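You operate a simulated robot arm through the tools that you are given. There is no shell and no other tool. Be economical: measure what you need, move in short steps, check, and stop when the job is done.

You are at the controls of a simulated two-armed robot. One attempt, no reset.

TASK
On the top of the narrow table, fold the grey cloth in half, so that its two short edges meet.
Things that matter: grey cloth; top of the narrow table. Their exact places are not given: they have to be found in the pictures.

The check looks at the end state, three seconds after you hand in, the way a careful person would. Anything else that was tipped, shoved, dropped, spilled or broken makes it a failure. Flat cloth is picked up by pressing the open fingertips on it (5 to 10 N) and closing them slowly along it; thin cloth reads only 2 to 8 mm in the jaws.

THE ROBOT
Two 7-joint arms with two-finger parallel grippers on one trunk, on a base that drives. Base frame: it is fixed to the floor where the robot stands at the start and does not move with it; the origin is under the middle of the robot, x ahead of it, y to its left, z up. Lengths are in m, angles in degrees, forces in N, time in s.
The left shoulder is at the start at [0.07, 0.188, 1.4], the right one opposite. With the tool pointing down near the work surface each hand reaches from about 0.1 to 0.7 m from the robot's upright axis, wherever it stands, measured 20 degrees to its own side. Places, roughly: top of the narrow table [0.5, 0.1, 0.8]. Payload 3.91 kg a hand.
The tool frame of a hand sits at the grasp point between the pads (the TCP): z along the fingers, y along the line on which they close. The tips reach 0.03 m beyond it. The gripper opens to 0.11 m. The fingers are 0.02 m wide and 0.01 m thick; the gripper's body (0.048 by 0.112 m) begins 0.055 m behind the TCP.
Orientation is that of the tool frame in the base frame, as a unit quaternion [x, y, z, w]. With the fingers straight down and closing along the base's y, the tool's x points along the base's -x, its y along +y and its z along -z.

THE INTERFACE
- The arms move only by the tool move_arm. It takes "left_plan", "right_plan" or both (then of equal length, played together; a hand with none holds still); each is a list of rows, each an object of numbers (a shift or turn left out is 0, a gripper value left out holds the last): "rx", "ry", "rz": the turn, a rotation vector about the tool's x, y, z in degrees; "x", "y", "z": the shift along the tool's x, y, z in m; "gripper": the gripper command, from -1 (fully open) to 1 (shut), values between in proportion. In form: [{"rx": .., "ry": .., "rz": .., "x": .., "y": .., "z": .., "gripper": ..}, ...]. A call has 1 to 12 rows; each row shifts and turns the commanded pose from where the row before left it, along the tool's axes as they then stand. Each row takes 0.2 s and may step no farther than 0.05 m and 8.6 degrees from the row before; otherwise, or with a gripper value out of range, the whole call is refused. A pose out of reach is approached as far as the arm can. The call stops where the force on the tool passes 40 N (or 10 N more than at its start, if that is more) or the arm is blocked; 0.2 s more then pass. The fingers move at their own pace (about 0.072 m/s each) and stop on an object; they squeeze with about 42 N. The grip force told is the motor's: it shows also when the fingers shut on nothing. Time passes only in rows, and 0.2 s behind the last, so rows that do not move let the fingers close. The reply holds the time, the measured pose of the TCP, the force on the tool along the base axes, the opening and the grip force, in the units named above and with some noise, with the torque about the TCP (base axes, N m) and any sound that the robot's microphone picked up, and new pictures: "show" is both (left out), scene, wrist or none (wrist: the cameras of the hands that moved).
- Cameras (640 x 400 px; columns grow to the right, rows downward): "scene" is now at [0.1152, -0.0014, 1.5926]; the picture's right is [-0.02, -1.00, 0.00], its down [-0.88, 0.02, -0.48] and it looks along [0.48, -0.01, -0.88] (base axes); focal length 290 px, centre (320, 200). "left" rides on the left gripper at [0.072, -0.017, -0.103] in its tool frame; the picture's right is [0.23, 0.97, 0.00], its down [-0.76, 0.18, -0.62] and it looks along [-0.61, 0.14, 0.78] (tool axes); focal length 222 px, centre (320, 200). "right" rides on the right gripper at [0.073, 0.017, -0.103] in its tool frame; the picture's right is [-0.23, 0.97, 0.00], its down [-0.76, -0.18, -0.62] and it looks along [-0.61, -0.14, 0.78] (tool axes); focal length 222 px, centre (320, 200).
- move_column(by): slides the trunk up (or, below 0, down) by that many m; the arms and the scene camera ride with it, the base frame stays. It gives what a move gives, with no picture.
- drive_base(legs): drives the robot by 1 to 6 legs, each [ahead, turn to the left] in m and degrees, along the robot's own axes; the way and the turn of a leg run together, so that a leg with both is an arc; at most 1.5 m and 180 degrees a leg. The arms and the cameras ride along, it lands a little off, and it stops where it bumps. It gives what a move gives, and a new picture of the scene camera.
- aim_head(pan, tilt): turns the head with the scene camera to pan (to the left, within 86 degrees either way) and tilt (down, from -29 to 69), counted from straight ahead of the robot. It gives what a move gives, and a new picture of the scene camera.
- locate(camera, pixels): for up to 12 pixels [column, row] of the newest picture of that camera ("zoom" is the newest enlarged one), the place [x, y, z] in the base frame of the surface seen there, good to about 0.002 m. The clock stands still meanwhile.
- zoom(camera, box): a new picture of the part [left, top, right, bottom] of that camera's present view, enlarged. The clock stands still meanwhile.
- finish_job(): hands the job in; it is judged then, once.

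Work in short steps. Measure before you move; look again where a grasp or a placing could have gone wrong, and mend it. You have 80 turns and 260 pictures in all, those below and enlarged ones among them. Open the grippers and draw the arms clear of the work before you hand the job in, unless the task says otherwise; then end with one line.

The tools are called after "Request:" as name(argument=value, ...) on one line, values as JSON. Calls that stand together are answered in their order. move_arm: Moves the arms, as the interface text tells. Its arguments: {"type":"object","properties":{"left_plan":{"type":"array"},"right_plan":{"type":"array"},"show":{"type":"string","enum":["both","scene","wrist","none"]}},"required":[]} The other tools are called the same way: move_column (by) slides the trunk up or down; drive_base (legs) drives the base; aim_head (pan, tilt) turns the head that bears the scene camera; locate (camera, pixels) gives the place of the surface under pixels of a picture; zoom (camera, box) takes an enlarged picture of a part of a camera's view; finish_job () hands the job in.

At the start:

```text
time: 0.0
left_tcp_pos: [0.2423, 0.2047, 0.9521]
left_tcp_rot: [-0.009, 1.0, -0.001, 0.003]
left_contact_force: [4.3, -112.5, -74.4]
left_moment: [14.89, -5.78, 9.62]
left_gripper_width: 0.1098
left_grasp_force: 0.0
right_tcp_pos: [0.5793, -0.1066, 1.0149]
right_tcp_rot: [0.001, 1.0, 0.0, 0.0]
right_contact_force: [0.4, 35.0, -22.6]
right_moment: [-4.64, -1.85, -2.98]
right_gripper_width: 0.1098
right_grasp_force: 0.0
trunk travel left (down, up): [-0.91, 0.03]
robot x, y, heading: [-0.0048, 0.0025, 0.2]
head pan, tilt: [-1.3, 61.1]
```

scene: 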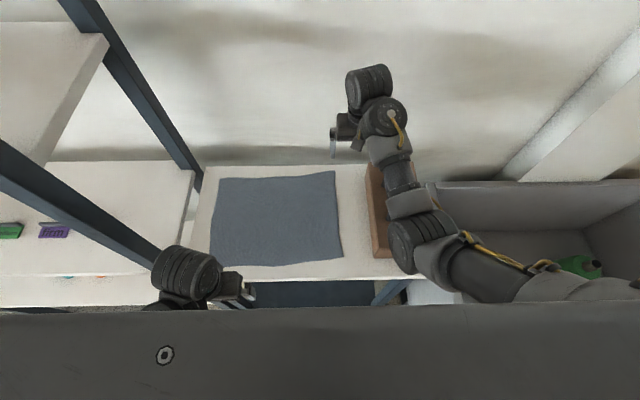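
right: 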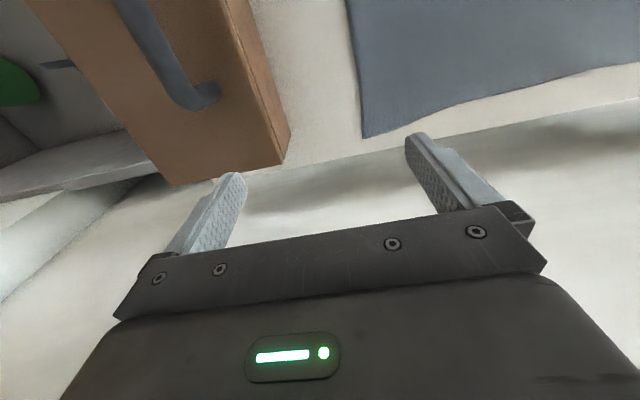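
left: 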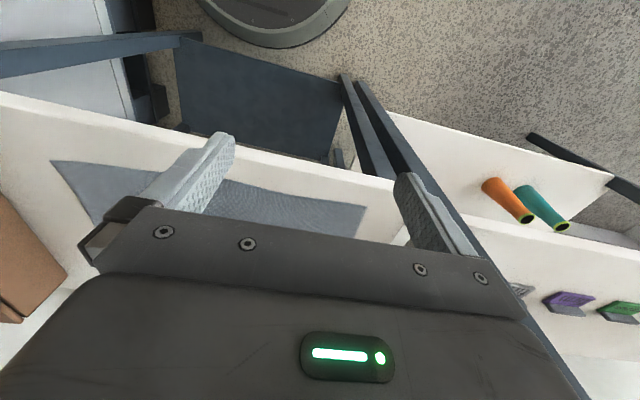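

The cloth is grey with scene corners near (218,178), (335,171), (343,258) and (211,266). I'll measure those, plus the table around it and the nearby obstacles.

Request:
locate(camera="scene", pixels=[[219, 179], [334, 172], [342, 257], [212, 265], [275, 220], [205, 200], [352, 220], [280, 168], [290, 274], [375, 180], [378, 250], [150, 150]])

Request:
zoom(camera="scene", box=[120, 120, 440, 320])

```text
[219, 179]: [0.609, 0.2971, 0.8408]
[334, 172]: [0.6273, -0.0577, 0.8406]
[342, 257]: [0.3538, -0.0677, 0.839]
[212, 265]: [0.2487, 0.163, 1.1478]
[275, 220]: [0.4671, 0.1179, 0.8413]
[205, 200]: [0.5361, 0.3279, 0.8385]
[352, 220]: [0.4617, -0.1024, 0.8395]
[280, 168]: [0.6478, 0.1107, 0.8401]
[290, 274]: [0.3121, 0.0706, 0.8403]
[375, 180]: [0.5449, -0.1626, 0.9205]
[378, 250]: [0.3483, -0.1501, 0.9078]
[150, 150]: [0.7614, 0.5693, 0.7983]
```

```text
2.00 times, centred on (280, 220) of scene
```

zoom: 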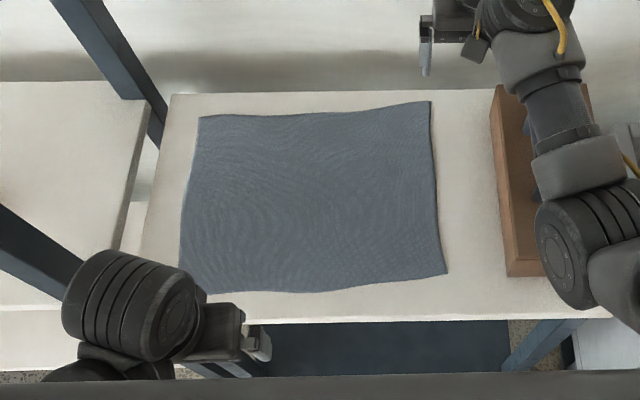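

The short edges are at y≈0.30 and y≈-0.06, 0.36 m apart. Before I plan I need the shelf post positions, the room in front of the base, and the edges of the tabletop.

Request:
locate(camera="scene", pixels=[[200, 178], [150, 100], [120, 225], [60, 190], [20, 165], [165, 355], [400, 320], [300, 281], [330, 165], [300, 295], [370, 250], [450, 200]])

Request:
locate(camera="left", pixels=[[270, 45], [270, 10], [340, 90], [365, 110], [60, 100], [390, 180], [200, 45], [260, 100], [400, 230], [365, 207]])

Request:
aim_head(pan=0, tilt=30)

```text
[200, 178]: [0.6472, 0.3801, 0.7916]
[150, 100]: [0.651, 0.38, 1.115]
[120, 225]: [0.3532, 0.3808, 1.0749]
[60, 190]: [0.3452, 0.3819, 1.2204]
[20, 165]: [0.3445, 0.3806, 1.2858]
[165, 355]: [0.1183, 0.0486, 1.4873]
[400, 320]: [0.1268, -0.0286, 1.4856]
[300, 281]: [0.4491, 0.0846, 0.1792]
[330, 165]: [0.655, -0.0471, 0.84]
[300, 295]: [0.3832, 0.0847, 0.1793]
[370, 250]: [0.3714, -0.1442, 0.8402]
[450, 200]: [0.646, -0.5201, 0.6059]
```

```text
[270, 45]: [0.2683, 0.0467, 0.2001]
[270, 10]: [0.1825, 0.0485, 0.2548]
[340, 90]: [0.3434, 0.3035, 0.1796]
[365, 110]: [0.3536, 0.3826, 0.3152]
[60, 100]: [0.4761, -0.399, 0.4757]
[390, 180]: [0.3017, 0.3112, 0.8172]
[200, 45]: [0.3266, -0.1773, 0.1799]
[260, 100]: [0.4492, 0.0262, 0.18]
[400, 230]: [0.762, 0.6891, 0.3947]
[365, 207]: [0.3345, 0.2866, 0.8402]
```

```text
time: 1.0
left_tcp_pos: [0.2421, 0.2052, 0.9515]
left_tcp_rot: [-0.011, 1.0, -0.002, 0.005]
left_contact_force: [5.6, -43.1, -32.5]
left_moment: [5.71, -2.05, 3.69]
left_gripper_width: 0.1102
left_grasp_force: 0.0
right_tcp_pos: [0.5802, -0.1053, 1.016]
right_tcp_rot: [0.003, 1.0, 0.0, 0.001]
right_contact_force: [3.9, 38.0, -24.6]
right_moment: [-5.0, -1.64, -3.2]
right_gripper_width: 0.11
right_grasp_force: 0.0
trunk travel left (down, up): [-0.91, 0.03]
robot x, y, heading: [-0.0019, -0.0002, -0.0]
head pan, tilt: [0.0, 30.0]
```

scene: 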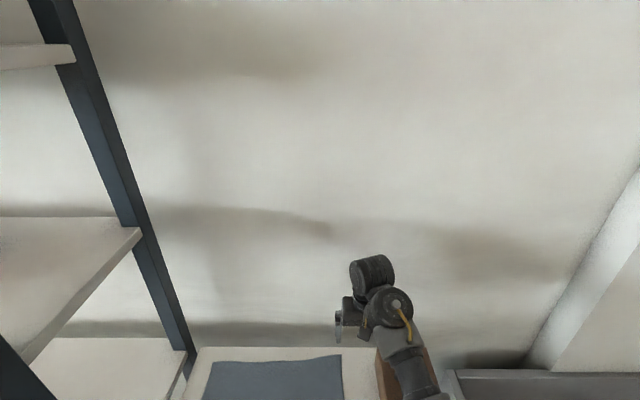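

The base front is at x≈0.27 and the lower shelf starts at x≈0.33, so I can't drive forward. The posts stand at y=0.38. Plan: right hand takes the far-right corner, left hand takes the near-right corner, and both carry to the left edge. To give the right hand reach, I'll turn the base 30° left.

Request:
drive_base(legs=[[0, 15], [0, 15]])

Request:
aim_head(pan=-30, tilt=61)

```text
time: 2.4
left_tcp_pos: [0.1813, 0.26, 0.9518]
left_tcp_rot: [-0.143, 0.99, 0.0, 0.005]
left_contact_force: [2.0, -9.5, -5.0]
left_moment: [1.31, -0.11, 0.83]
left_gripper_width: 0.1099
left_grasp_force: 0.1
right_tcp_pos: [0.5874, 0.0491, 1.016]
right_tcp_rot: [-0.128, 0.992, 0.001, 0.003]
right_contact_force: [-2.7, 9.0, -4.8]
right_moment: [-1.02, -0.77, -0.79]
right_gripper_width: 0.1099
right_grasp_force: 0.0
trunk travel left (down, up): [-0.91, 0.03]
robot x, y, heading: [-0.001, -0.0021, 15.0]
head pan, tilt: [0.0, 30.0]
stopped in leg 1: the force on the tool passed its limit at 57 N (the readings are from after the stop); the commanded pose is now the measured one
```

scene: 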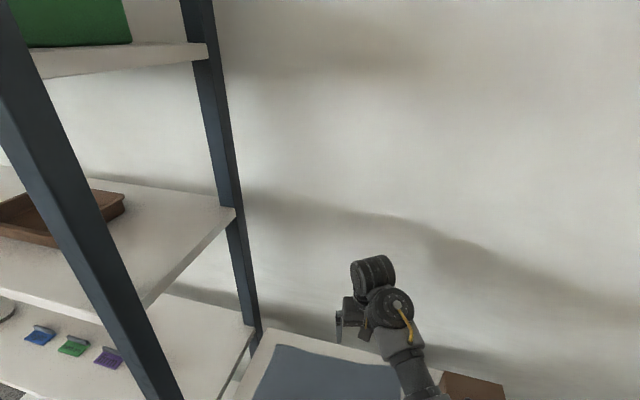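

```text
time: 3.4
left_tcp_pos: [0.1826, 0.259, 0.9516]
left_tcp_rot: [-0.143, 0.99, -0.001, 0.006]
left_contact_force: [5.4, -14.1, -9.4]
left_moment: [2.16, -0.12, 1.33]
left_gripper_width: 0.11
left_grasp_force: 0.1
right_tcp_pos: [0.5874, 0.0481, 1.0145]
right_tcp_rot: [-0.128, 0.992, 0.001, 0.001]
right_contact_force: [-2.9, 14.1, -9.9]
right_moment: [-1.66, -1.21, -1.26]
right_gripper_width: 0.11
right_grasp_force: 0.1
trunk travel left (down, up): [-0.91, 0.03]
robot x, y, heading: [0.0018, 0.0002, 15.0]
head pan, tilt: [-30.0, 61.0]
```

scene: 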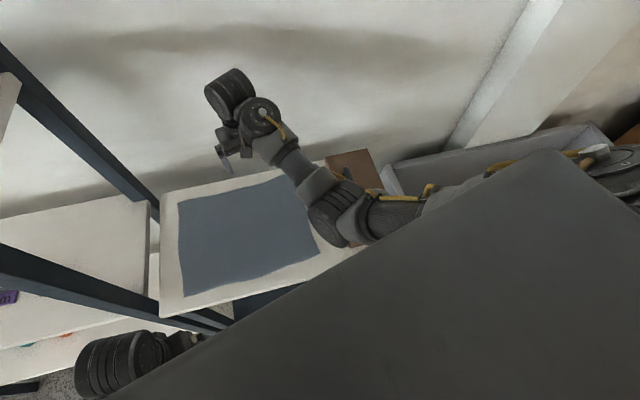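

The turn stopped at 15° on an inertial force and nothing was touched. I'll turn another 12° and re-aim the head.

Request:
drive_base(legs=[[0, 6], [0, 6]])

Request:
aim_head(pan=-20, tilt=61)

```text
time: 4.9
left_tcp_pos: [0.1239, 0.2912, 0.9525]
left_tcp_rot: [-0.246, 0.969, 0.0, 0.004]
left_contact_force: [4.6, -18.9, -15.1]
left_moment: [3.04, -0.46, 1.58]
left_gripper_width: 0.1101
left_grasp_force: 0.1
right_tcp_pos: [0.5663, 0.1679, 1.0144]
right_tcp_rot: [-0.231, 0.973, 0.002, 0.002]
right_contact_force: [-6.2, 17.0, -11.9]
right_moment: [-1.66, -1.86, -1.5]
right_gripper_width: 0.11
right_grasp_force: 0.1
trunk travel left (down, up): [-0.91, 0.03]
robot x, y, heading: [0.0003, -0.0024, 27.1]
head pan, tilt: [-30.0, 61.0]
```

scene: 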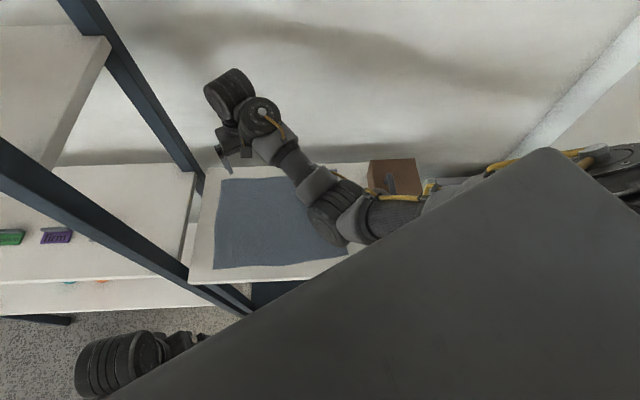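

```text
time: 5.6
left_tcp_pos: [0.1223, 0.2929, 0.9507]
left_tcp_rot: [-0.245, 0.969, -0.002, 0.006]
left_contact_force: [7.0, -10.6, -7.7]
left_moment: [1.76, 0.37, 1.16]
left_gripper_width: 0.11
left_grasp_force: 0.0
right_tcp_pos: [0.5646, 0.1694, 1.0155]
right_tcp_rot: [-0.231, 0.973, 0.0, 0.002]
right_contact_force: [-3.6, 12.0, -8.1]
right_moment: [-1.18, -1.08, -1.02]
right_gripper_width: 0.1101
right_grasp_force: 0.1
trunk travel left (down, up): [-0.91, 0.03]
robot x, y, heading: [0.0001, -0.0005, 27.2]
head pan, tilt: [-20.0, 61.0]
```

scene: 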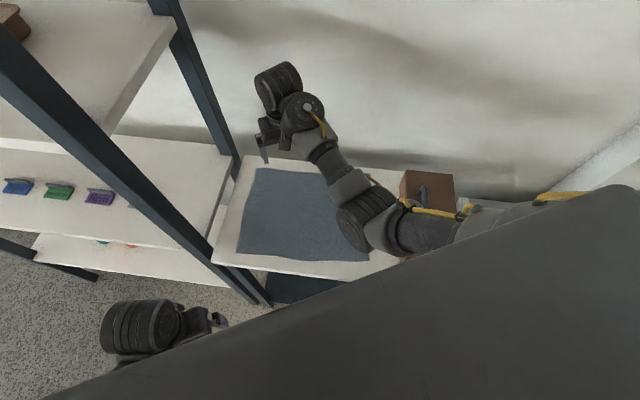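

Both arms are clear. I'll square the right hand to the base axes (rz +26.7) and move it above the far-right corner region at about (0.61, -0.04). The left hand also squares up and moves toward the near-right corner.

Request:
move_arm(right_plan=[{"rz": 6.7}, {"rz": 6.7}, {"rz": 6.7}, {"rz": 6.7}, {"x": -0.009, "y": -0.042}, {"x": -0.009, "y": -0.042}, {"x": -0.009, "y": -0.042}, {"x": -0.009, "y": -0.042}, {"x": -0.009, "y": -0.039}, {"gripper": 0.36}], left_plan=[{"rz": 7.1}, {"rz": 7.1}, {"rz": 7.1}, {"rz": 7.1}, {"x": -0.02, "y": -0.03}, {"x": -0.02, "y": -0.03}, {"x": -0.02, "y": -0.03}, {"x": -0.02, "y": -0.03}, {"x": -0.02, "y": -0.03}, {"gripper": 0.36}])

```text
time: 5.9
left_tcp_pos: [0.1243, 0.2926, 0.9522]
left_tcp_rot: [-0.245, 0.97, -0.002, 0.006]
left_contact_force: [7.7, -12.7, -9.0]
left_moment: [2.03, 0.28, 1.27]
left_gripper_width: 0.1099
left_grasp_force: 0.0
right_tcp_pos: [0.5634, 0.1699, 1.0149]
right_tcp_rot: [-0.224, 0.975, 0.001, 0.002]
right_contact_force: [0.6, 0.6, 0.2]
right_moment: [-0.02, 0.05, -0.02]
right_gripper_width: 0.1099
right_grasp_force: 0.0
trunk travel left (down, up): [-0.91, 0.03]
robot x, y, heading: [0.0012, -0.0001, 27.0]
head pan, tilt: [-20.0, 61.0]
stopped in row 1 (left hand): the force on the tool passed its limit at 94 N (the readings are from after the stop); the commanded pose is now the measured one
```

scene: 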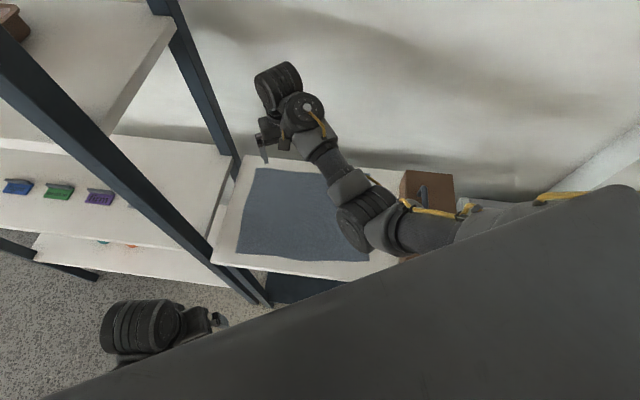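
right: 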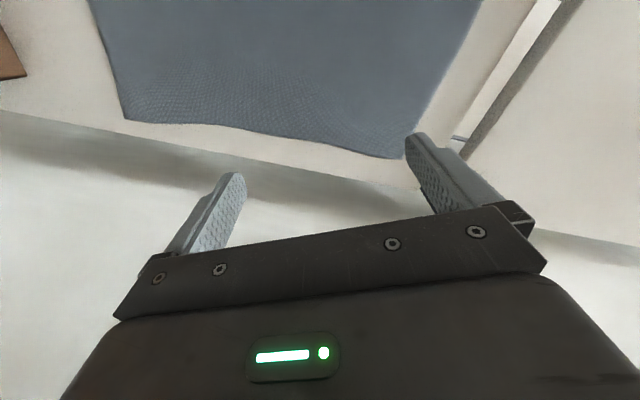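
left: 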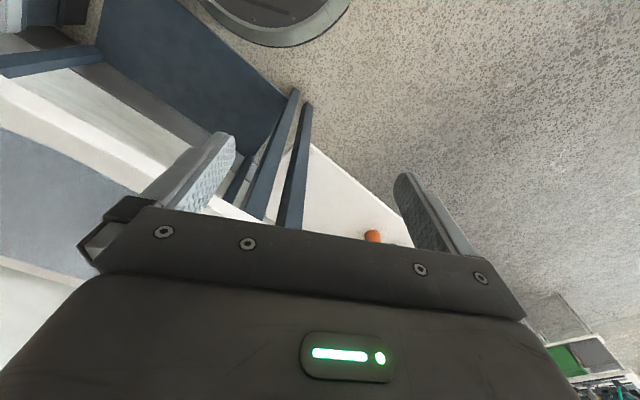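

The right arm's force is now zero. The left arm still reads a steady force, probably because it is folded against the robot's own body. I'll ease it forward in small steps on its own.

Request:
move_arm(left_plan=[{"x": -0.01}, {"x": -0.015}, {"x": -0.02, "y": -0.01}], show="none")

```text
time: 6.1
left_tcp_pos: [0.1262, 0.2928, 0.9511]
left_tcp_rot: [-0.252, 0.968, -0.001, 0.007]
left_contact_force: [4.6, -0.9, -3.9]
left_moment: [0.37, 0.29, 0.33]
left_gripper_width: 0.1102
left_grasp_force: 0.0
right_tcp_pos: [0.5666, 0.17, 1.0165]
right_tcp_rot: [-0.224, 0.975, 0.001, 0.002]
right_contact_force: [0.5, 0.8, -0.2]
right_moment: [-0.01, -0.04, 0.02]
right_gripper_width: 0.1102
right_grasp_force: 0.2
trunk travel left (down, up): [-0.91, 0.03]
robot x, y, heading: [-0.0008, 0.0012, 27.4]
head pan, tilt: [-20.0, 61.0]
stopped in row 1 (left hand): the force on the tool passed its limit at 72 N (the readings are from after the stop); the commanded pose is now the measured one
```

The force dropped. I'll try another small step forward.

Request:
move_arm(left_plan=[{"x": -0.004}, {"x": -0.006}, {"x": -0.01}, {"x": -0.015}, {"x": -0.02}, {"x": -0.02}], show="none")

```text
time: 6.7
left_tcp_pos: [0.1344, 0.2964, 0.9515]
left_tcp_rot: [-0.255, 0.967, -0.002, 0.01]
left_contact_force: [8.1, -10.1, -6.8]
left_moment: [1.72, 0.46, 1.18]
left_gripper_width: 0.1101
left_grasp_force: 0.0
right_tcp_pos: [0.5641, 0.1692, 1.0152]
right_tcp_rot: [-0.223, 0.975, 0.001, 0.001]
right_contact_force: [0.4, 0.0, -0.1]
right_moment: [-0.01, 0.02, 0.02]
right_gripper_width: 0.1102
right_grasp_force: 0.0
trunk travel left (down, up): [-0.91, 0.03]
robot x, y, heading: [-0.001, -0.0025, 27.4]
head pan, tilt: [-20.0, 61.0]
stopped in row 2 (left hand): the force on the tool passed its limit at 49 N (the readings are from after the stop); the commanded pose is now the measured one
```

Something is still in contact with the left arm, so I'll pan the head left to look at it.

Request:
aim_head(pan=45, tilt=55)

```text
time: 8.1
left_tcp_pos: [0.1322, 0.2962, 0.9519]
left_tcp_rot: [-0.254, 0.967, -0.002, 0.009]
left_contact_force: [13.2, -21.0, -15.2]
left_moment: [3.4, 0.52, 2.14]
left_gripper_width: 0.11
left_grasp_force: 0.0
right_tcp_pos: [0.5637, 0.1693, 1.0165]
right_tcp_rot: [-0.224, 0.975, 0.001, 0.002]
right_contact_force: [-0.2, -0.1, -0.2]
right_moment: [0.04, 0.03, 0.01]
right_gripper_width: 0.1097
right_grasp_force: 0.0
trunk travel left (down, up): [-0.91, 0.03]
robot x, y, heading: [-0.0014, 0.0009, 27.3]
head pan, tilt: [45.0, 55.0]
```

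scene: 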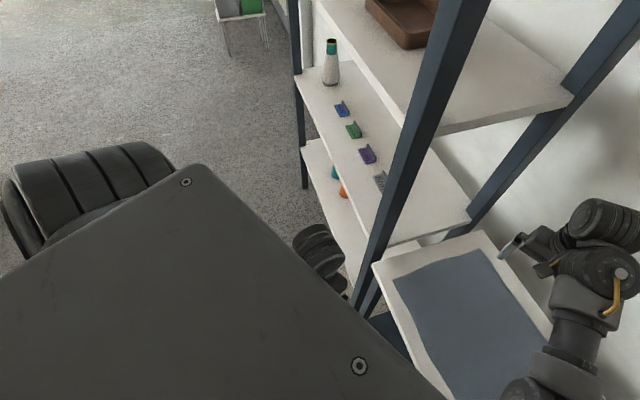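

Nothing external is touching the left arm, so this is likely self-contact. The force pushes the hand toward the robot's right and down, so I'll move with it.

Request:
move_arm(left_plan=[{"y": -0.004, "z": 0.003}, {"y": -0.008, "z": 0.005}, {"y": -0.01, "z": 0.005}, {"y": -0.015, "x": -0.01}, {"y": -0.02, "x": -0.02}, {"y": -0.02, "x": -0.02}], show="none")

```text
time: 9.5
left_tcp_pos: [0.2165, 0.2543, 0.9408]
left_tcp_rot: [-0.253, 0.967, -0.001, 0.009]
left_contact_force: [0.1, 0.2, 1.1]
left_moment: [0.05, 0.02, 0.03]
left_gripper_width: 0.1102
left_grasp_force: 0.1
right_tcp_pos: [0.5662, 0.1708, 1.015]
right_tcp_rot: [-0.223, 0.975, 0.002, 0.0]
right_contact_force: [0.3, 0.6, -0.3]
right_moment: [0.0, 0.04, -0.01]
right_gripper_width: 0.1101
right_grasp_force: 0.1
trunk travel left (down, up): [-0.91, 0.03]
robot x, y, heading: [-0.0021, 0.0032, 27.0]
head pan, tilt: [45.0, 55.0]
```

The left arm is free with forces near zero. Now I'll square both hands. The right goes above the far-right corner and the left goes most of the way toward the near-right corner.

Request:
move_arm(right_plan=[{"rz": 6.5}, {"rz": 6.5}, {"rz": 6.5}, {"rz": 6.5}, {"x": -0.0075, "y": -0.035}, {"x": -0.0075, "y": -0.035}, {"x": -0.0075, "y": -0.035}, {"x": -0.0075, "y": -0.035}, {"x": -0.0075, "y": -0.035}, {"x": -0.0075, "y": -0.035, "gripper": 0.36}], left_plan=[{"rz": 7.3, "z": -0.01}, {"rz": 7.3, "z": -0.01}, {"rz": 7.3, "z": -0.01}, {"rz": 7.4, "z": -0.01}, {"x": -0.025, "y": -0.03}, {"x": -0.025, "y": -0.03}, {"x": -0.025, "y": -0.03}, {"x": -0.025, "y": -0.03}, {"x": -0.025, "y": -0.03}, {"x": -0.025, "y": -0.03, "gripper": 0.36}], show="none")

Request:
aim_head(pan=-15, tilt=61)

```text
time: 10.1
left_tcp_pos: [0.1936, 0.2539, 0.9406]
left_tcp_rot: [-0.14, 0.99, -0.001, 0.011]
left_contact_force: [7.6, -21.9, -13.1]
left_moment: [3.21, -0.07, 2.08]
left_gripper_width: 0.1099
left_grasp_force: 0.0
left hand out of reach, approached as far as the arm can: row 1, 2, 3
right_tcp_pos: [0.5644, 0.1708, 1.0148]
right_tcp_rot: [-0.109, 0.994, 0.001, 0.002]
right_contact_force: [-0.2, -0.6, -0.9]
right_moment: [-0.06, -0.03, 0.0]
right_gripper_width: 0.1102
right_grasp_force: 0.1
trunk travel left (down, up): [-0.91, 0.03]
robot x, y, heading: [-0.0002, -0.0019, 27.2]
head pan, tilt: [45.0, 55.0]
stopped in row 3 (left hand): the force on the tool passed its limit at 148 N (the readings are from after the stop); the commanded pose is now the measured one
```

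```text
time: 11.4
left_tcp_pos: [0.1923, 0.2534, 0.9412]
left_tcp_rot: [-0.139, 0.99, -0.001, 0.01]
left_contact_force: [13.4, -36.6, -28.2]
left_moment: [5.48, -0.61, 3.41]
left_gripper_width: 0.1097
left_grasp_force: 0.0
right_tcp_pos: [0.5641, 0.1699, 1.0156]
right_tcp_rot: [-0.108, 0.994, 0.001, 0.001]
right_contact_force: [-0.1, 0.2, 0.3]
right_moment: [-0.02, 0.02, 0.01]
right_gripper_width: 0.11
right_grasp_force: 0.0
trunk travel left (down, up): [-0.91, 0.03]
robot x, y, heading: [-0.0014, -0.0019, 27.5]
head pan, tilt: [-15.0, 61.0]
```

scene: 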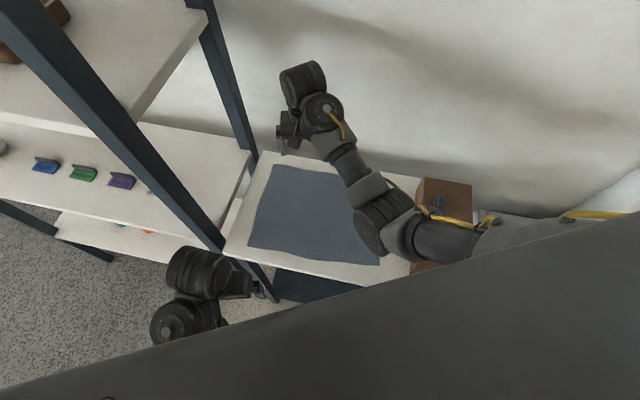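

The left arm is folded too tightly near the body to turn there. I'll move it out first, forward and slightly right, and turn it afterwards. The right hand finishes turning and moves at the same time.

Request:
move_arm(left_plan=[{"y": -0.008, "z": 0.005}, {"y": -0.01, "z": 0.003, "x": -0.01}, {"y": -0.02, "x": -0.015}, {"y": -0.03, "x": -0.02}, {"y": -0.03, "x": -0.03}, {"y": -0.03, "x": -0.03}, {"y": -0.03, "x": -0.03}], right_plan=[{"rz": 6.2}, {"rz": 6.2}, {"y": -0.03}, {"x": -0.01, "y": -0.045}, {"x": -0.01, "y": -0.045}, {"x": -0.01, "y": -0.045}, {"x": -0.015, "y": -0.045, "gripper": 0.36}])

```text
time: 13.2
left_tcp_pos: [0.3519, 0.1559, 0.916]
left_tcp_rot: [-0.141, 0.99, 0.017, -0.005]
left_contact_force: [-0.4, 0.0, -0.1]
left_moment: [0.02, -0.01, 0.0]
left_gripper_width: 0.1096
left_grasp_force: 0.1
right_tcp_pos: [0.5865, 0.0278, 0.9752]
right_tcp_rot: [-0.001, 1.0, 0.001, 0.002]
right_contact_force: [0.2, -0.1, -0.2]
right_moment: [0.01, -0.02, 0.04]
right_gripper_width: 0.0353
right_grasp_force: 0.8
right hand out of reach, approached as far as the arm can: row 3, 4, 5, 6, 7
trunk travel left (down, up): [-0.91, 0.03]
robot x, y, heading: [-0.0009, -0.0002, 27.5]
head pan, tilt: [-15.0, 61.0]
stopped in row 7 (left hand): the arm was blocked; the commanded pose is now the measured one
```

scene: 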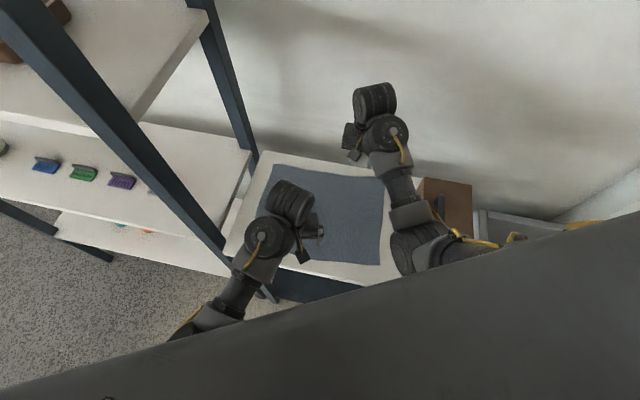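
right: 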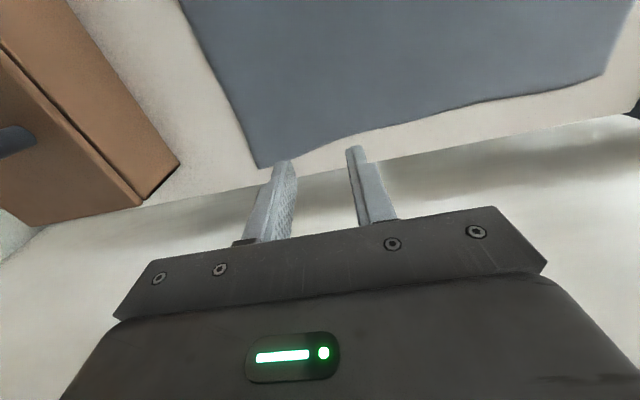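
left: 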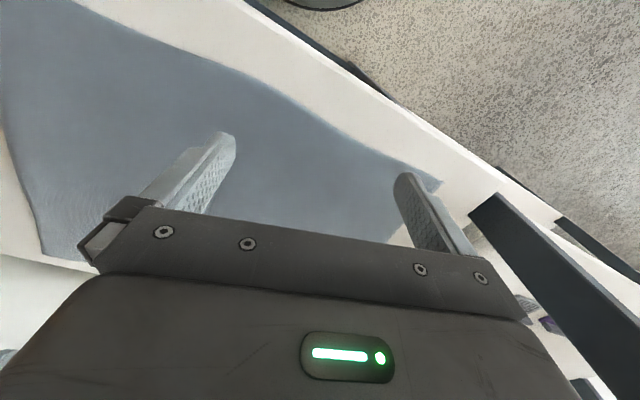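

The right hand stopped at (0.587, 0.028) and settled lower, which suggests it prefers lower poses there. I'll test reach at z≈0.92 heading for the far-right corner, and back the left hand off a little with its gripper narrowed.

Request:
move_arm(right_plan=[{"z": 0.02}, {"z": 0.02}, {"x": -0.01, "y": -0.02}, {"x": -0.01, "y": -0.02}, {"y": -0.02}, {"y": -0.01}], left_plan=[{"x": 0.01, "gripper": 0.36}, {"x": 0.01}, {"z": -0.01}, {"z": -0.01}, {}, {}], show="scene")

```text
time: 14.6
left_tcp_pos: [0.3334, 0.146, 0.9374]
left_tcp_rot: [-0.14, 0.99, 0.016, -0.006]
left_contact_force: [-0.2, 0.1, -0.1]
left_moment: [-0.01, 0.0, 0.0]
left_gripper_width: 0.0353
left_grasp_force: 0.1
right_tcp_pos: [0.6077, -0.0437, 0.9341]
right_tcp_rot: [-0.001, 1.0, 0.002, 0.001]
right_contact_force: [0.0, 0.2, 0.0]
right_moment: [0.01, -0.01, 0.03]
right_gripper_width: 0.0352
right_grasp_force: 0.2
trunk travel left (down, up): [-0.91, 0.03]
robot x, y, heading: [-0.0006, -0.0019, 27.2]
head pan, tilt: [-15.0, 61.0]
```

scene: 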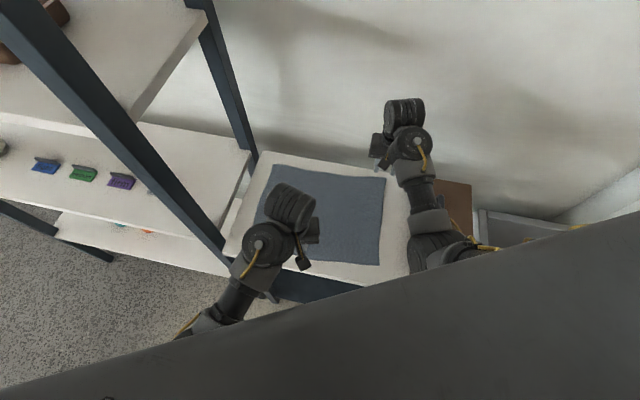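

The right hand is above its corner. Before bringing the left hand in, I'll measure the right forearm to see how much clearance there is.

Request:
locate(camera="scene", pixels=[[412, 250], [440, 245], [428, 215], [415, 145], [385, 180], [378, 263], [290, 205], [262, 245], [230, 300], [405, 235]])

Request:
zoom(camera="scene", box=[220, 80, 500, 280])

```text
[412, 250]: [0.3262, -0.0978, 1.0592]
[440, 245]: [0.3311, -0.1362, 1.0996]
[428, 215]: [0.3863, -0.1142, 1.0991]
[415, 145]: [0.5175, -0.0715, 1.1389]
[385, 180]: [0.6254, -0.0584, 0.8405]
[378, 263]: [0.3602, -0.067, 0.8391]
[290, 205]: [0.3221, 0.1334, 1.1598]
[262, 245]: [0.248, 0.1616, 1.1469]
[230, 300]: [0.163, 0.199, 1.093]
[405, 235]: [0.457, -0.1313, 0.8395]
```

```text
2.00 times, centred on (360, 180) of scene
```

zoom: 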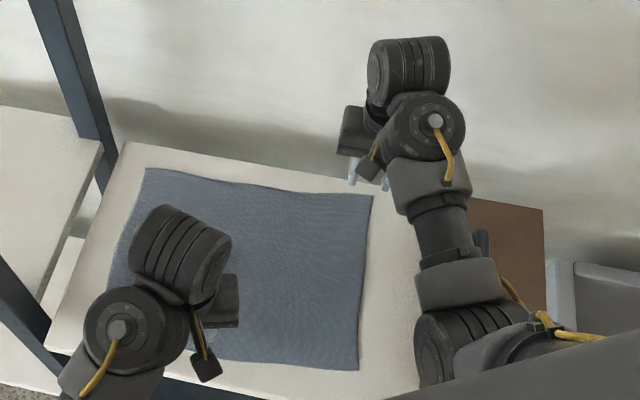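

The right elbow at (0.33, -0.10, 1.06) sits almost over the near-right corner, so the left hand would hit it. I'll back off to a heading of about 12°. First I'll raise the right hand and move it left so the swing clears the box.

Request:
move_arm(right_plan=[{"z": -0.02, "y": 0.03}, {"z": -0.01, "y": 0.04}, {"z": -0.01, "y": 0.045}, {"y": 0.045}, {"x": 0.01, "y": 0.03}], show="none")

Request:
drive_base(legs=[[0, -8], [0, -7]])

```text
time: 15.8
left_tcp_pos: [0.3331, 0.148, 0.9364]
left_tcp_rot: [-0.14, 0.99, 0.016, -0.005]
left_contact_force: [-0.4, 0.5, -0.5]
left_moment: [0.03, 0.01, -0.04]
left_gripper_width: 0.0354
left_grasp_force: 0.1
right_tcp_pos: [0.5981, 0.1488, 0.9757]
right_tcp_rot: [-0.002, 1.0, 0.001, 0.002]
right_contact_force: [0.1, -0.2, 0.5]
right_moment: [-0.02, 0.01, -0.04]
right_gripper_width: 0.035
right_grasp_force: 0.2
trunk travel left (down, up): [-0.91, 0.03]
robot x, y, heading: [-0.0009, 0.0013, 27.1]
head pan, tilt: [-15.0, 61.0]
```

```text
time: 17.4
left_tcp_pos: [0.3601, 0.0563, 0.9369]
left_tcp_rot: [-0.008, 1.0, 0.017, -0.003]
left_contact_force: [0.2, -0.5, 0.0]
left_moment: [0.02, -0.02, 0.01]
left_gripper_width: 0.0353
left_grasp_force: 0.1
right_tcp_pos: [0.6172, -0.0156, 0.976]
right_tcp_rot: [0.132, 0.991, 0.0, 0.002]
right_contact_force: [0.1, 0.1, -0.9]
right_moment: [0.02, -0.01, 0.02]
right_gripper_width: 0.0352
right_grasp_force: 0.1
trunk travel left (down, up): [-0.91, 0.03]
robot x, y, heading: [0.0009, -0.0025, 11.7]
head pan, tilt: [-15.0, 61.0]
```

scene: 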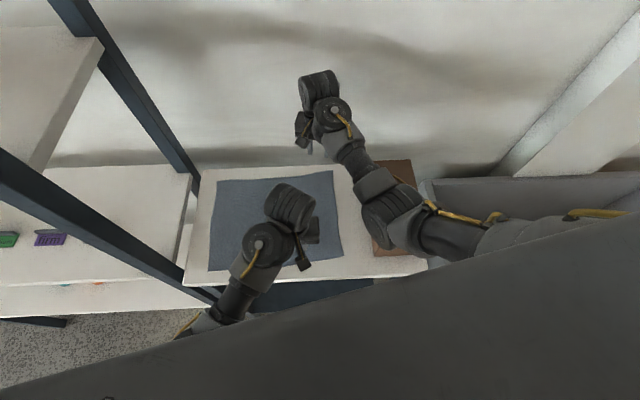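

Both hands swung clear. Before grasping, I'll rehearse the carry end poses: square the right hand, then move both to y≈0.285 to verify reach from this heading.

Request:
move_arm(right_plan=[{"rz": -7.6}, {"rz": -7.6}, {"y": 0.043}, {"y": 0.043}, {"y": 0.043}, {"y": 0.043}, {"y": 0.043}, {"y": 0.043}, {"y": 0.043}], left_plan=[{}, {}, {"y": 0.033}, {"y": 0.033}, {"y": 0.033}, {"y": 0.033}, {"y": 0.033}, {"y": 0.033}, {"y": 0.033}], show="scene")

```text
time: 18.8
left_tcp_pos: [0.3538, 0.1829, 0.9325]
left_tcp_rot: [-0.018, 1.0, 0.015, -0.003]
left_contact_force: [1.0, -19.1, -8.9]
left_moment: [2.46, -0.65, 1.56]
left_gripper_width: 0.0352
left_grasp_force: 0.0
left hand out of reach, approached as far as the arm can: row 4, 5
right_tcp_pos: [0.6204, 0.1373, 0.9712]
right_tcp_rot: [0.001, 1.0, -0.004, 0.003]
right_contact_force: [0.1, 0.5, -0.6]
right_moment: [-0.03, -0.01, -0.01]
right_gripper_width: 0.0348
right_grasp_force: 0.1
trunk travel left (down, up): [-0.91, 0.03]
robot x, y, heading: [-0.0004, 0.0024, 12.1]
head pan, tilt: [-15.0, 61.0]
stopped in row 6 (left hand): the force on the tool passed its limit at 97 N (the readings are from after the stop); the commanded pose is now the measured one
```

scene: 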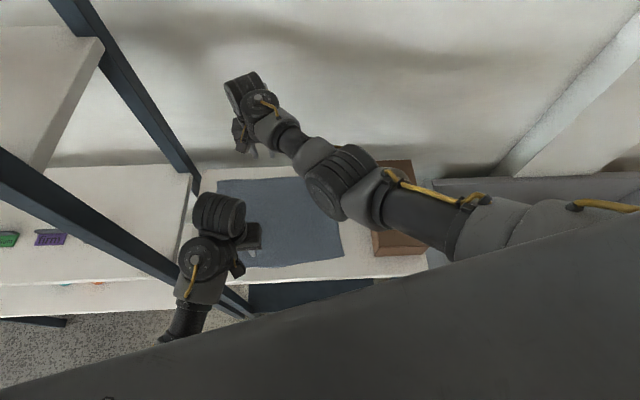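

The left arm folds up against a limit when it moves left at this heading. A larger heading gives it room, so the likely sequence is: grasp at about 12°, lift, turn the base mid-carry, then lay down. I'll rehearse that turn empty-handed.

Request:
move_arm(right_plan=[{"y": -0.02}, {"y": -0.03}, {"y": -0.03}], left_plan=[{"y": -0.015, "z": 0.005}, {"y": -0.03}, {"y": -0.04}], show="none")

Request:
drive_base(legs=[[0, 7], [0, 7], [0, 7]])

```text
time: 19.6
left_tcp_pos: [0.3546, 0.0905, 0.9258]
left_tcp_rot: [-0.016, 1.0, 0.017, -0.003]
left_contact_force: [0.2, 0.4, 0.3]
left_moment: [0.02, 0.04, 0.02]
left_gripper_width: 0.0351
left_grasp_force: 0.1
right_tcp_pos: [0.6186, 0.054, 0.973]
right_tcp_rot: [0.001, 1.0, -0.002, 0.004]
right_contact_force: [-0.3, 0.1, -0.5]
right_moment: [0.06, -0.01, -0.03]
right_gripper_width: 0.0352
right_grasp_force: 0.0
trunk travel left (down, up): [-0.91, 0.03]
robot x, y, heading: [-0.0014, 0.0033, 12.2]
head pan, tilt: [-15.0, 61.0]
```

```text
time: 21.7
left_tcp_pos: [0.2999, 0.2114, 0.9263]
left_tcp_rot: [-0.195, 0.981, 0.017, -0.006]
left_contact_force: [0.4, -0.8, 0.8]
left_moment: [0.01, -0.02, -0.03]
left_gripper_width: 0.0352
left_grasp_force: 0.1
right_tcp_pos: [0.5606, 0.2699, 0.9733]
right_tcp_rot: [-0.178, 0.984, -0.003, 0.005]
right_contact_force: [0.1, 0.2, 0.1]
right_moment: [0.01, -0.01, 0.0]
right_gripper_width: 0.0352
right_grasp_force: 0.1
trunk travel left (down, up): [-0.91, 0.03]
robot x, y, heading: [-0.0001, -0.0003, 32.4]
head pan, tilt: [-15.0, 61.0]
```

scene: 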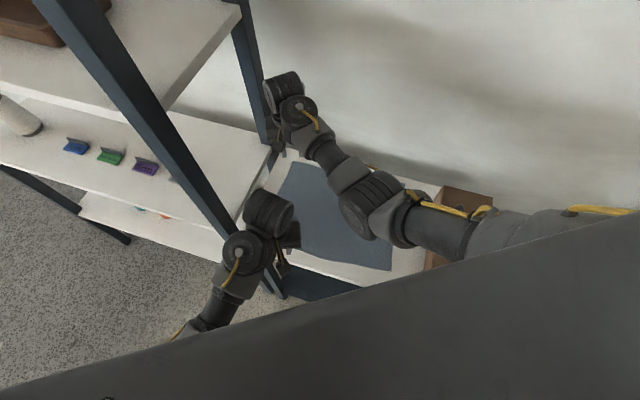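

Both hands swung fine with no forces. Next I'll test the end positions (right to about (0.61, 0.283), left to about (0.36, 0.283)) and square them there.

Request:
move_arm(right_plan=[{"x": -0.017, "y": -0.002}, {"x": -0.017, "y": -0.002}, {"x": -0.017, "y": -0.001}, {"rz": 7}, {"rz": 7}, {"rz": 6.5}], left_plan=[{"x": -0.028, "y": 0.014}, {"x": -0.028, "y": 0.014}, {"x": -0.027, "y": 0.015}, {"rz": 7.5}, {"rz": 7.5}, {"rz": 7.5}], show="scene")

```text
time: 22.8
left_tcp_pos: [0.3605, 0.2816, 0.9277]
left_tcp_rot: [-0.122, 0.992, 0.015, -0.003]
left_contact_force: [5.7, -2.9, -10.9]
left_moment: [0.69, -0.06, 0.43]
left_gripper_width: 0.035
left_grasp_force: 0.1
right_tcp_pos: [0.6099, 0.2829, 0.9731]
right_tcp_rot: [-0.099, 0.995, -0.002, 0.004]
right_contact_force: [-0.2, -0.4, 0.8]
right_moment: [0.01, -0.02, 0.02]
right_gripper_width: 0.0351
right_grasp_force: 0.1
trunk travel left (down, up): [-0.91, 0.03]
robot x, y, heading: [0.0012, 0.0004, 32.7]
head pan, tilt: [-15.0, 61.0]
stopped in row 5 (left hand): the force on the tool passed its limit at 104 N (the readings are from after the stop); the commanded pose is now the measured one
```

scene: 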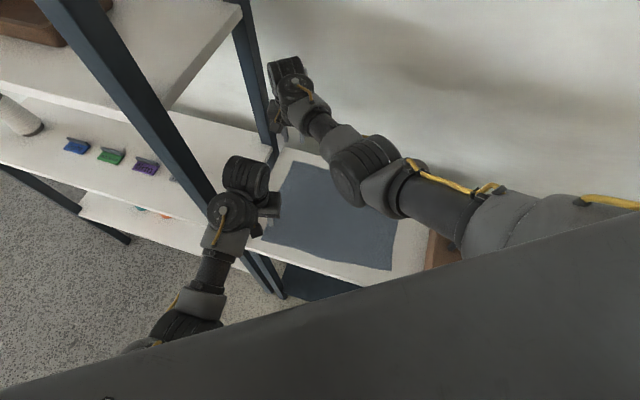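

Both end positions are reachable, and the left only resisted squaring beyond about 14° of yaw, which is fine. I'll retrace: translate back, then turn the base back to about 12°.

Request:
move_arm(right_plan=[{"x": 0.012}, {"x": 0.02}, {"x": 0.02}], left_plan=[{"x": 0.02, "y": -0.015}, {"x": 0.03, "y": -0.02}, {"x": 0.03, "y": -0.02}], show="none")

Request:
drive_base(legs=[[0, -7], [0, -7], [0, -7]])

```text
time: 23.6
left_tcp_pos: [0.2952, 0.2104, 0.927]
left_tcp_rot: [-0.121, 0.993, 0.014, -0.004]
left_contact_force: [0.5, 0.7, 0.4]
left_moment: [0.0, 0.0, -0.03]
left_gripper_width: 0.0354
left_grasp_force: 0.1
right_tcp_pos: [0.5587, 0.2717, 0.9709]
right_tcp_rot: [-0.099, 0.995, -0.003, 0.004]
right_contact_force: [0.1, -0.3, 1.3]
right_moment: [-0.03, -0.02, -0.03]
right_gripper_width: 0.0354
right_grasp_force: 0.0
trunk travel left (down, up): [-0.91, 0.03]
robot x, y, heading: [-0.0003, 0.0005, 32.6]
head pan, tilt: [-15.0, 61.0]
```

```text
time: 25.8
left_tcp_pos: [0.3523, 0.0897, 0.9262]
left_tcp_rot: [0.066, 0.998, 0.014, 0.0]
left_contact_force: [-0.6, -0.3, -0.3]
left_moment: [0.0, 0.01, 0.02]
left_gripper_width: 0.0353
left_grasp_force: 0.0
right_tcp_pos: [0.6187, 0.0487, 0.9694]
right_tcp_rot: [0.087, 0.996, -0.004, 0.004]
right_contact_force: [0.1, -0.5, -0.6]
right_moment: [0.01, 0.0, 0.0]
right_gripper_width: 0.0352
right_grasp_force: 0.0
trunk travel left (down, up): [-0.91, 0.03]
robot x, y, heading: [-0.0005, 0.0007, 11.0]
head pan, tilt: [-15.0, 61.0]
```

scene: 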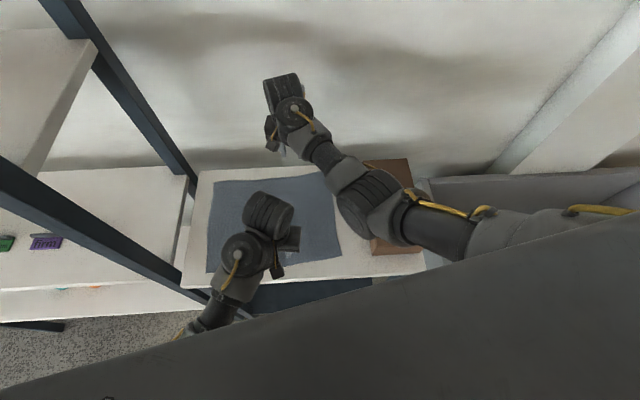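

Heading is 11° and both hands are free. I'll bring each hand above its corner: right to about (0.608, -0.036), left to about (0.372, -0.047).

Request:
move_arm(right_plan=[{"rz": -5}, {"rz": -5}, {"x": 0.004, "y": -0.03, "z": 0.01}, {"x": 0.004, "y": -0.03, "z": 0.01}, {"x": 0.003, "y": -0.025, "z": 0.02}], left_plan=[{"x": -0.008, "y": -0.027}, {"x": -0.008, "y": -0.027}, {"x": -0.008, "y": -0.027}, {"x": -0.007, "y": -0.026}, {"x": -0.007, "y": -0.026}])

```text
time: 27.0
left_tcp_pos: [0.3564, 0.0315, 0.8747]
left_tcp_rot: [0.053, 0.995, 0.077, -0.023]
left_contact_force: [-1.0, -1.5, 23.7]
left_moment: [-0.6, -0.07, -0.02]
left_gripper_width: 0.0341
left_grasp_force: 0.0
right_tcp_pos: [0.6082, -0.0335, 0.9341]
right_tcp_rot: [0.001, 1.0, -0.003, 0.004]
right_contact_force: [0.0, 0.0, 0.8]
right_moment: [0.0, -0.01, 0.02]
right_gripper_width: 0.0353
right_grasp_force: 0.0
trunk travel left (down, up): [-0.91, 0.03]
robot x, y, heading: [-0.0001, 0.0004, 11.1]
head pan, tilt: [-15.0, 61.0]
stopped in row 5 (left hand): the force on the tool passed its limit at 65 N (the readings are from after the stop); the commanded pose is now the measured one
```

scene: 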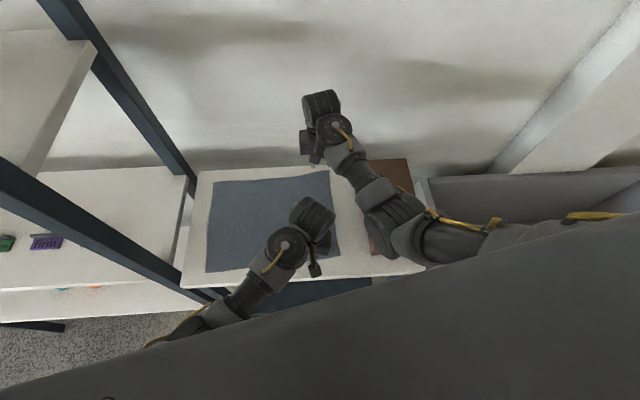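
right: 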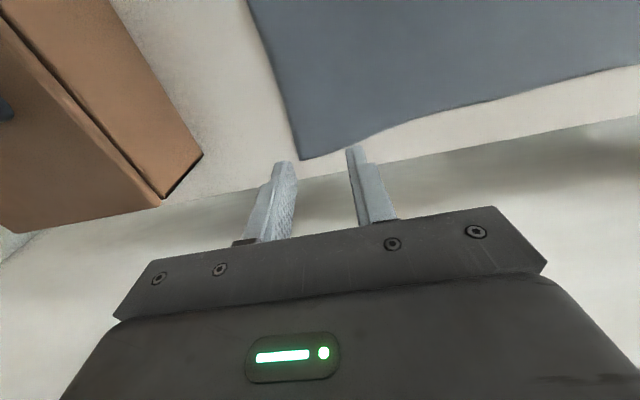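
left: 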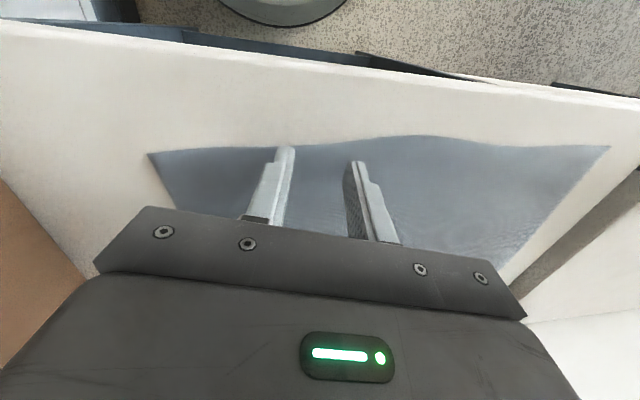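

The left arm reached a limit when crossing inward. It sank and tilted about 9° until its tips touched the cloth. I'll raise it, straighten it, and move both hands left so I can turn the base right, which removes the need for the left arm to cross.

Request:
move_arm(right_plan=[{"z": -0.02, "y": 0.03}, {"z": -0.02, "y": 0.04}, {"y": 0.045}, {"y": 0.045}, {"y": 0.045}, {}], left_plan=[{"z": -0.02}, {"z": -0.02, "y": 0.01}, {"y": 0.015, "rx": 4.5}, {"y": 0.015, "rx": 4.5, "ry": -2}, {"y": 0.01}, {}], show="none")

Request:
drive_base(legs=[[0, -7], [0, -7], [0, -5]])

```text
time: 28.4
left_tcp_pos: [0.3628, 0.0736, 0.9179]
left_tcp_rot: [0.052, 0.999, -0.005, -0.011]
left_contact_force: [0.0, 0.3, 0.9]
left_moment: [-0.04, -0.01, 0.0]
left_gripper_width: 0.0354
left_grasp_force: 0.1
right_tcp_pos: [0.6127, 0.1624, 0.968]
right_tcp_rot: [0.009, 1.0, -0.009, 0.004]
right_contact_force: [0.5, -0.2, 0.1]
right_moment: [-0.05, -0.01, -0.03]
right_gripper_width: 0.0353
right_grasp_force: 0.1
trunk travel left (down, up): [-0.91, 0.03]
robot x, y, heading: [-0.0022, -0.0011, 11.1]
head pan, tilt: [-15.0, 61.0]
```

```text
time: 30.4
left_tcp_pos: [0.3676, -0.0466, 0.9179]
left_tcp_rot: [0.215, 0.977, -0.004, -0.011]
left_contact_force: [0.0, 0.2, -0.1]
left_moment: [-0.01, 0.0, 0.01]
left_gripper_width: 0.0353
left_grasp_force: 0.1
right_tcp_pos: [0.636, -0.0428, 0.9728]
right_tcp_rot: [0.174, 0.985, -0.009, 0.005]
right_contact_force: [1.0, 0.4, 1.1]
right_moment: [-0.03, 0.04, 0.0]
right_gripper_width: 0.0355
right_grasp_force: 0.0
trunk travel left (down, up): [-0.91, 0.03]
robot x, y, heading: [0.0004, -0.0005, -7.8]
head pan, tilt: [-15.0, 61.0]
```

scene: 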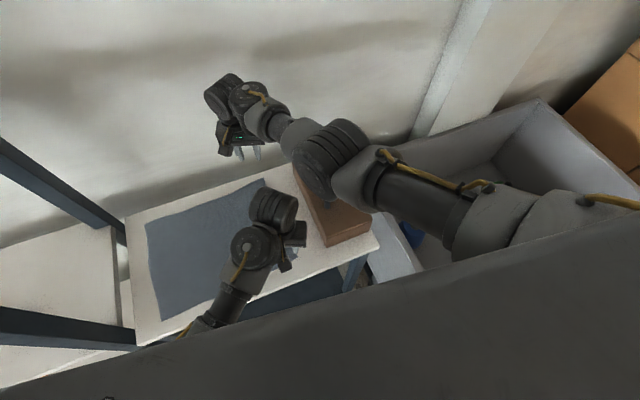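

Both hands are at the right place for grasping at heading -8°. I'll square the right hand, shift it back to x≈0.608, and look closely.

Request:
move_arm(right_plan=[{"rz": -7}, {"rz": -7}, {"rz": -7}, {"x": 0.014}, {"x": 0.014, "y": 0.006, "z": 0.02}], show="wrist")

Request:
aim_head(pan=8, tilt=61)

Request:
zoom(camera="left", box=[0, 0, 640, 400])

```text
time: 31.6
left_tcp_pos: [0.3663, -0.0487, 0.9174]
left_tcp_rot: [0.215, 0.977, -0.001, -0.012]
left_contact_force: [0.1, -0.2, 0.3]
left_moment: [-0.01, 0.0, -0.01]
left_gripper_width: 0.0352
left_grasp_force: 0.1
right_tcp_pos: [0.6101, -0.0468, 0.9558]
right_tcp_rot: [-0.005, 1.0, -0.012, 0.007]
right_contact_force: [1.1, 0.0, -0.1]
right_moment: [0.01, -0.01, -0.01]
right_gripper_width: 0.0351
right_grasp_force: 0.1
trunk travel left (down, up): [-0.91, 0.03]
robot x, y, heading: [0.0041, -0.0022, -7.7]
head pan, tilt: [-15.0, 61.0]
```

right: 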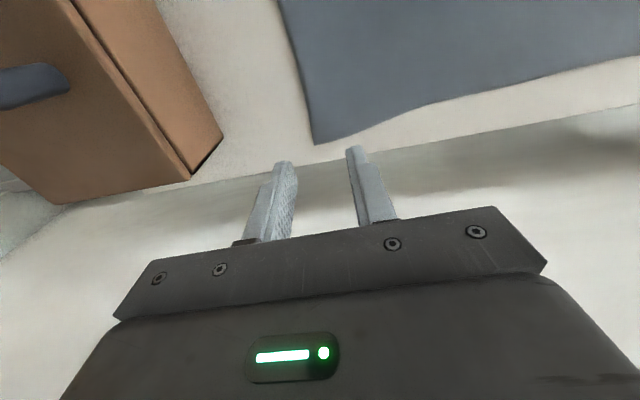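

```text
time: 32.5
left_tcp_pos: [0.3674, -0.0493, 0.917]
left_tcp_rot: [0.215, 0.977, -0.002, -0.011]
left_contact_force: [0.1, 1.5, -0.4]
left_moment: [0.01, 0.02, 0.02]
left_gripper_width: 0.0351
left_grasp_force: 0.1
right_tcp_pos: [0.6079, -0.0478, 0.9535]
right_tcp_rot: [-0.004, 1.0, -0.012, 0.004]
right_contact_force: [-0.3, -1.2, -0.3]
right_moment: [-0.04, 0.03, 0.03]
right_gripper_width: 0.0349
right_grasp_force: 0.1
trunk travel left (down, up): [-0.91, 0.03]
robot x, y, heading: [-0.0016, -0.0021, -7.8]
head pan, tilt: [8.0, 61.0]
```

scene: 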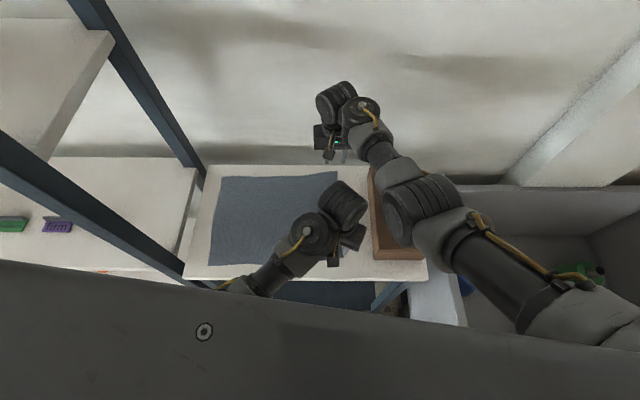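

```text
1.00 times, centred on (320, 200) of left (not enlarged: the box is as wide or as high as the picture)
```

zoom: 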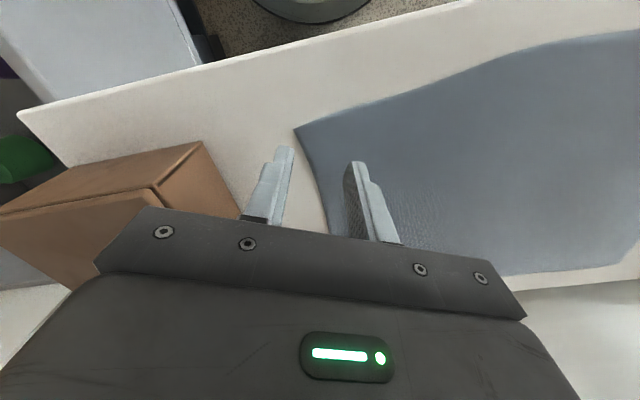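

The near corner shows at left-camera (296,130) and the far corner at right-camera (313,143). I'll get exact positions.

Request:
locate(camera="left", pixels=[[298, 131], [306, 160], [322, 200], [340, 112], [400, 92]])

Request:
locate(camera="right", pixels=[[315, 140], [305, 100], [290, 40], [360, 130], [420, 106]])

Request:
locate(camera="scene", pixels=[[221, 178], [209, 264], [215, 220]])

```text
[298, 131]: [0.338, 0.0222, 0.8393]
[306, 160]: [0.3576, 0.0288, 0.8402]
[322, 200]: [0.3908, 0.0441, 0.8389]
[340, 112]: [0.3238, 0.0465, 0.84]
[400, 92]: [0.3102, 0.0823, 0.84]
```

```text
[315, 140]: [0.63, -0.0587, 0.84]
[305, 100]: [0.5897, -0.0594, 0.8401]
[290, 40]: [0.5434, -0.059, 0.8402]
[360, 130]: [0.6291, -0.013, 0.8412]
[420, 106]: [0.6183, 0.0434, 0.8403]
```

```text
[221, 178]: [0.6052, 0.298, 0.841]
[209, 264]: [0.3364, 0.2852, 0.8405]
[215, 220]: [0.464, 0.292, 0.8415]
```

The left readings look like they came from an older left picture. I'll use the zoom picture instead.

Request:
locate(camera="zoom", pixels=[[298, 131], [310, 170], [322, 210], [340, 122], [400, 103]])

```text
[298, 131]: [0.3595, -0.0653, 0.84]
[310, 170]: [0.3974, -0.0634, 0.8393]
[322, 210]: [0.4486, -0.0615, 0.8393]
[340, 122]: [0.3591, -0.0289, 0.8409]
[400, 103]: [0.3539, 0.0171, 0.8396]
```

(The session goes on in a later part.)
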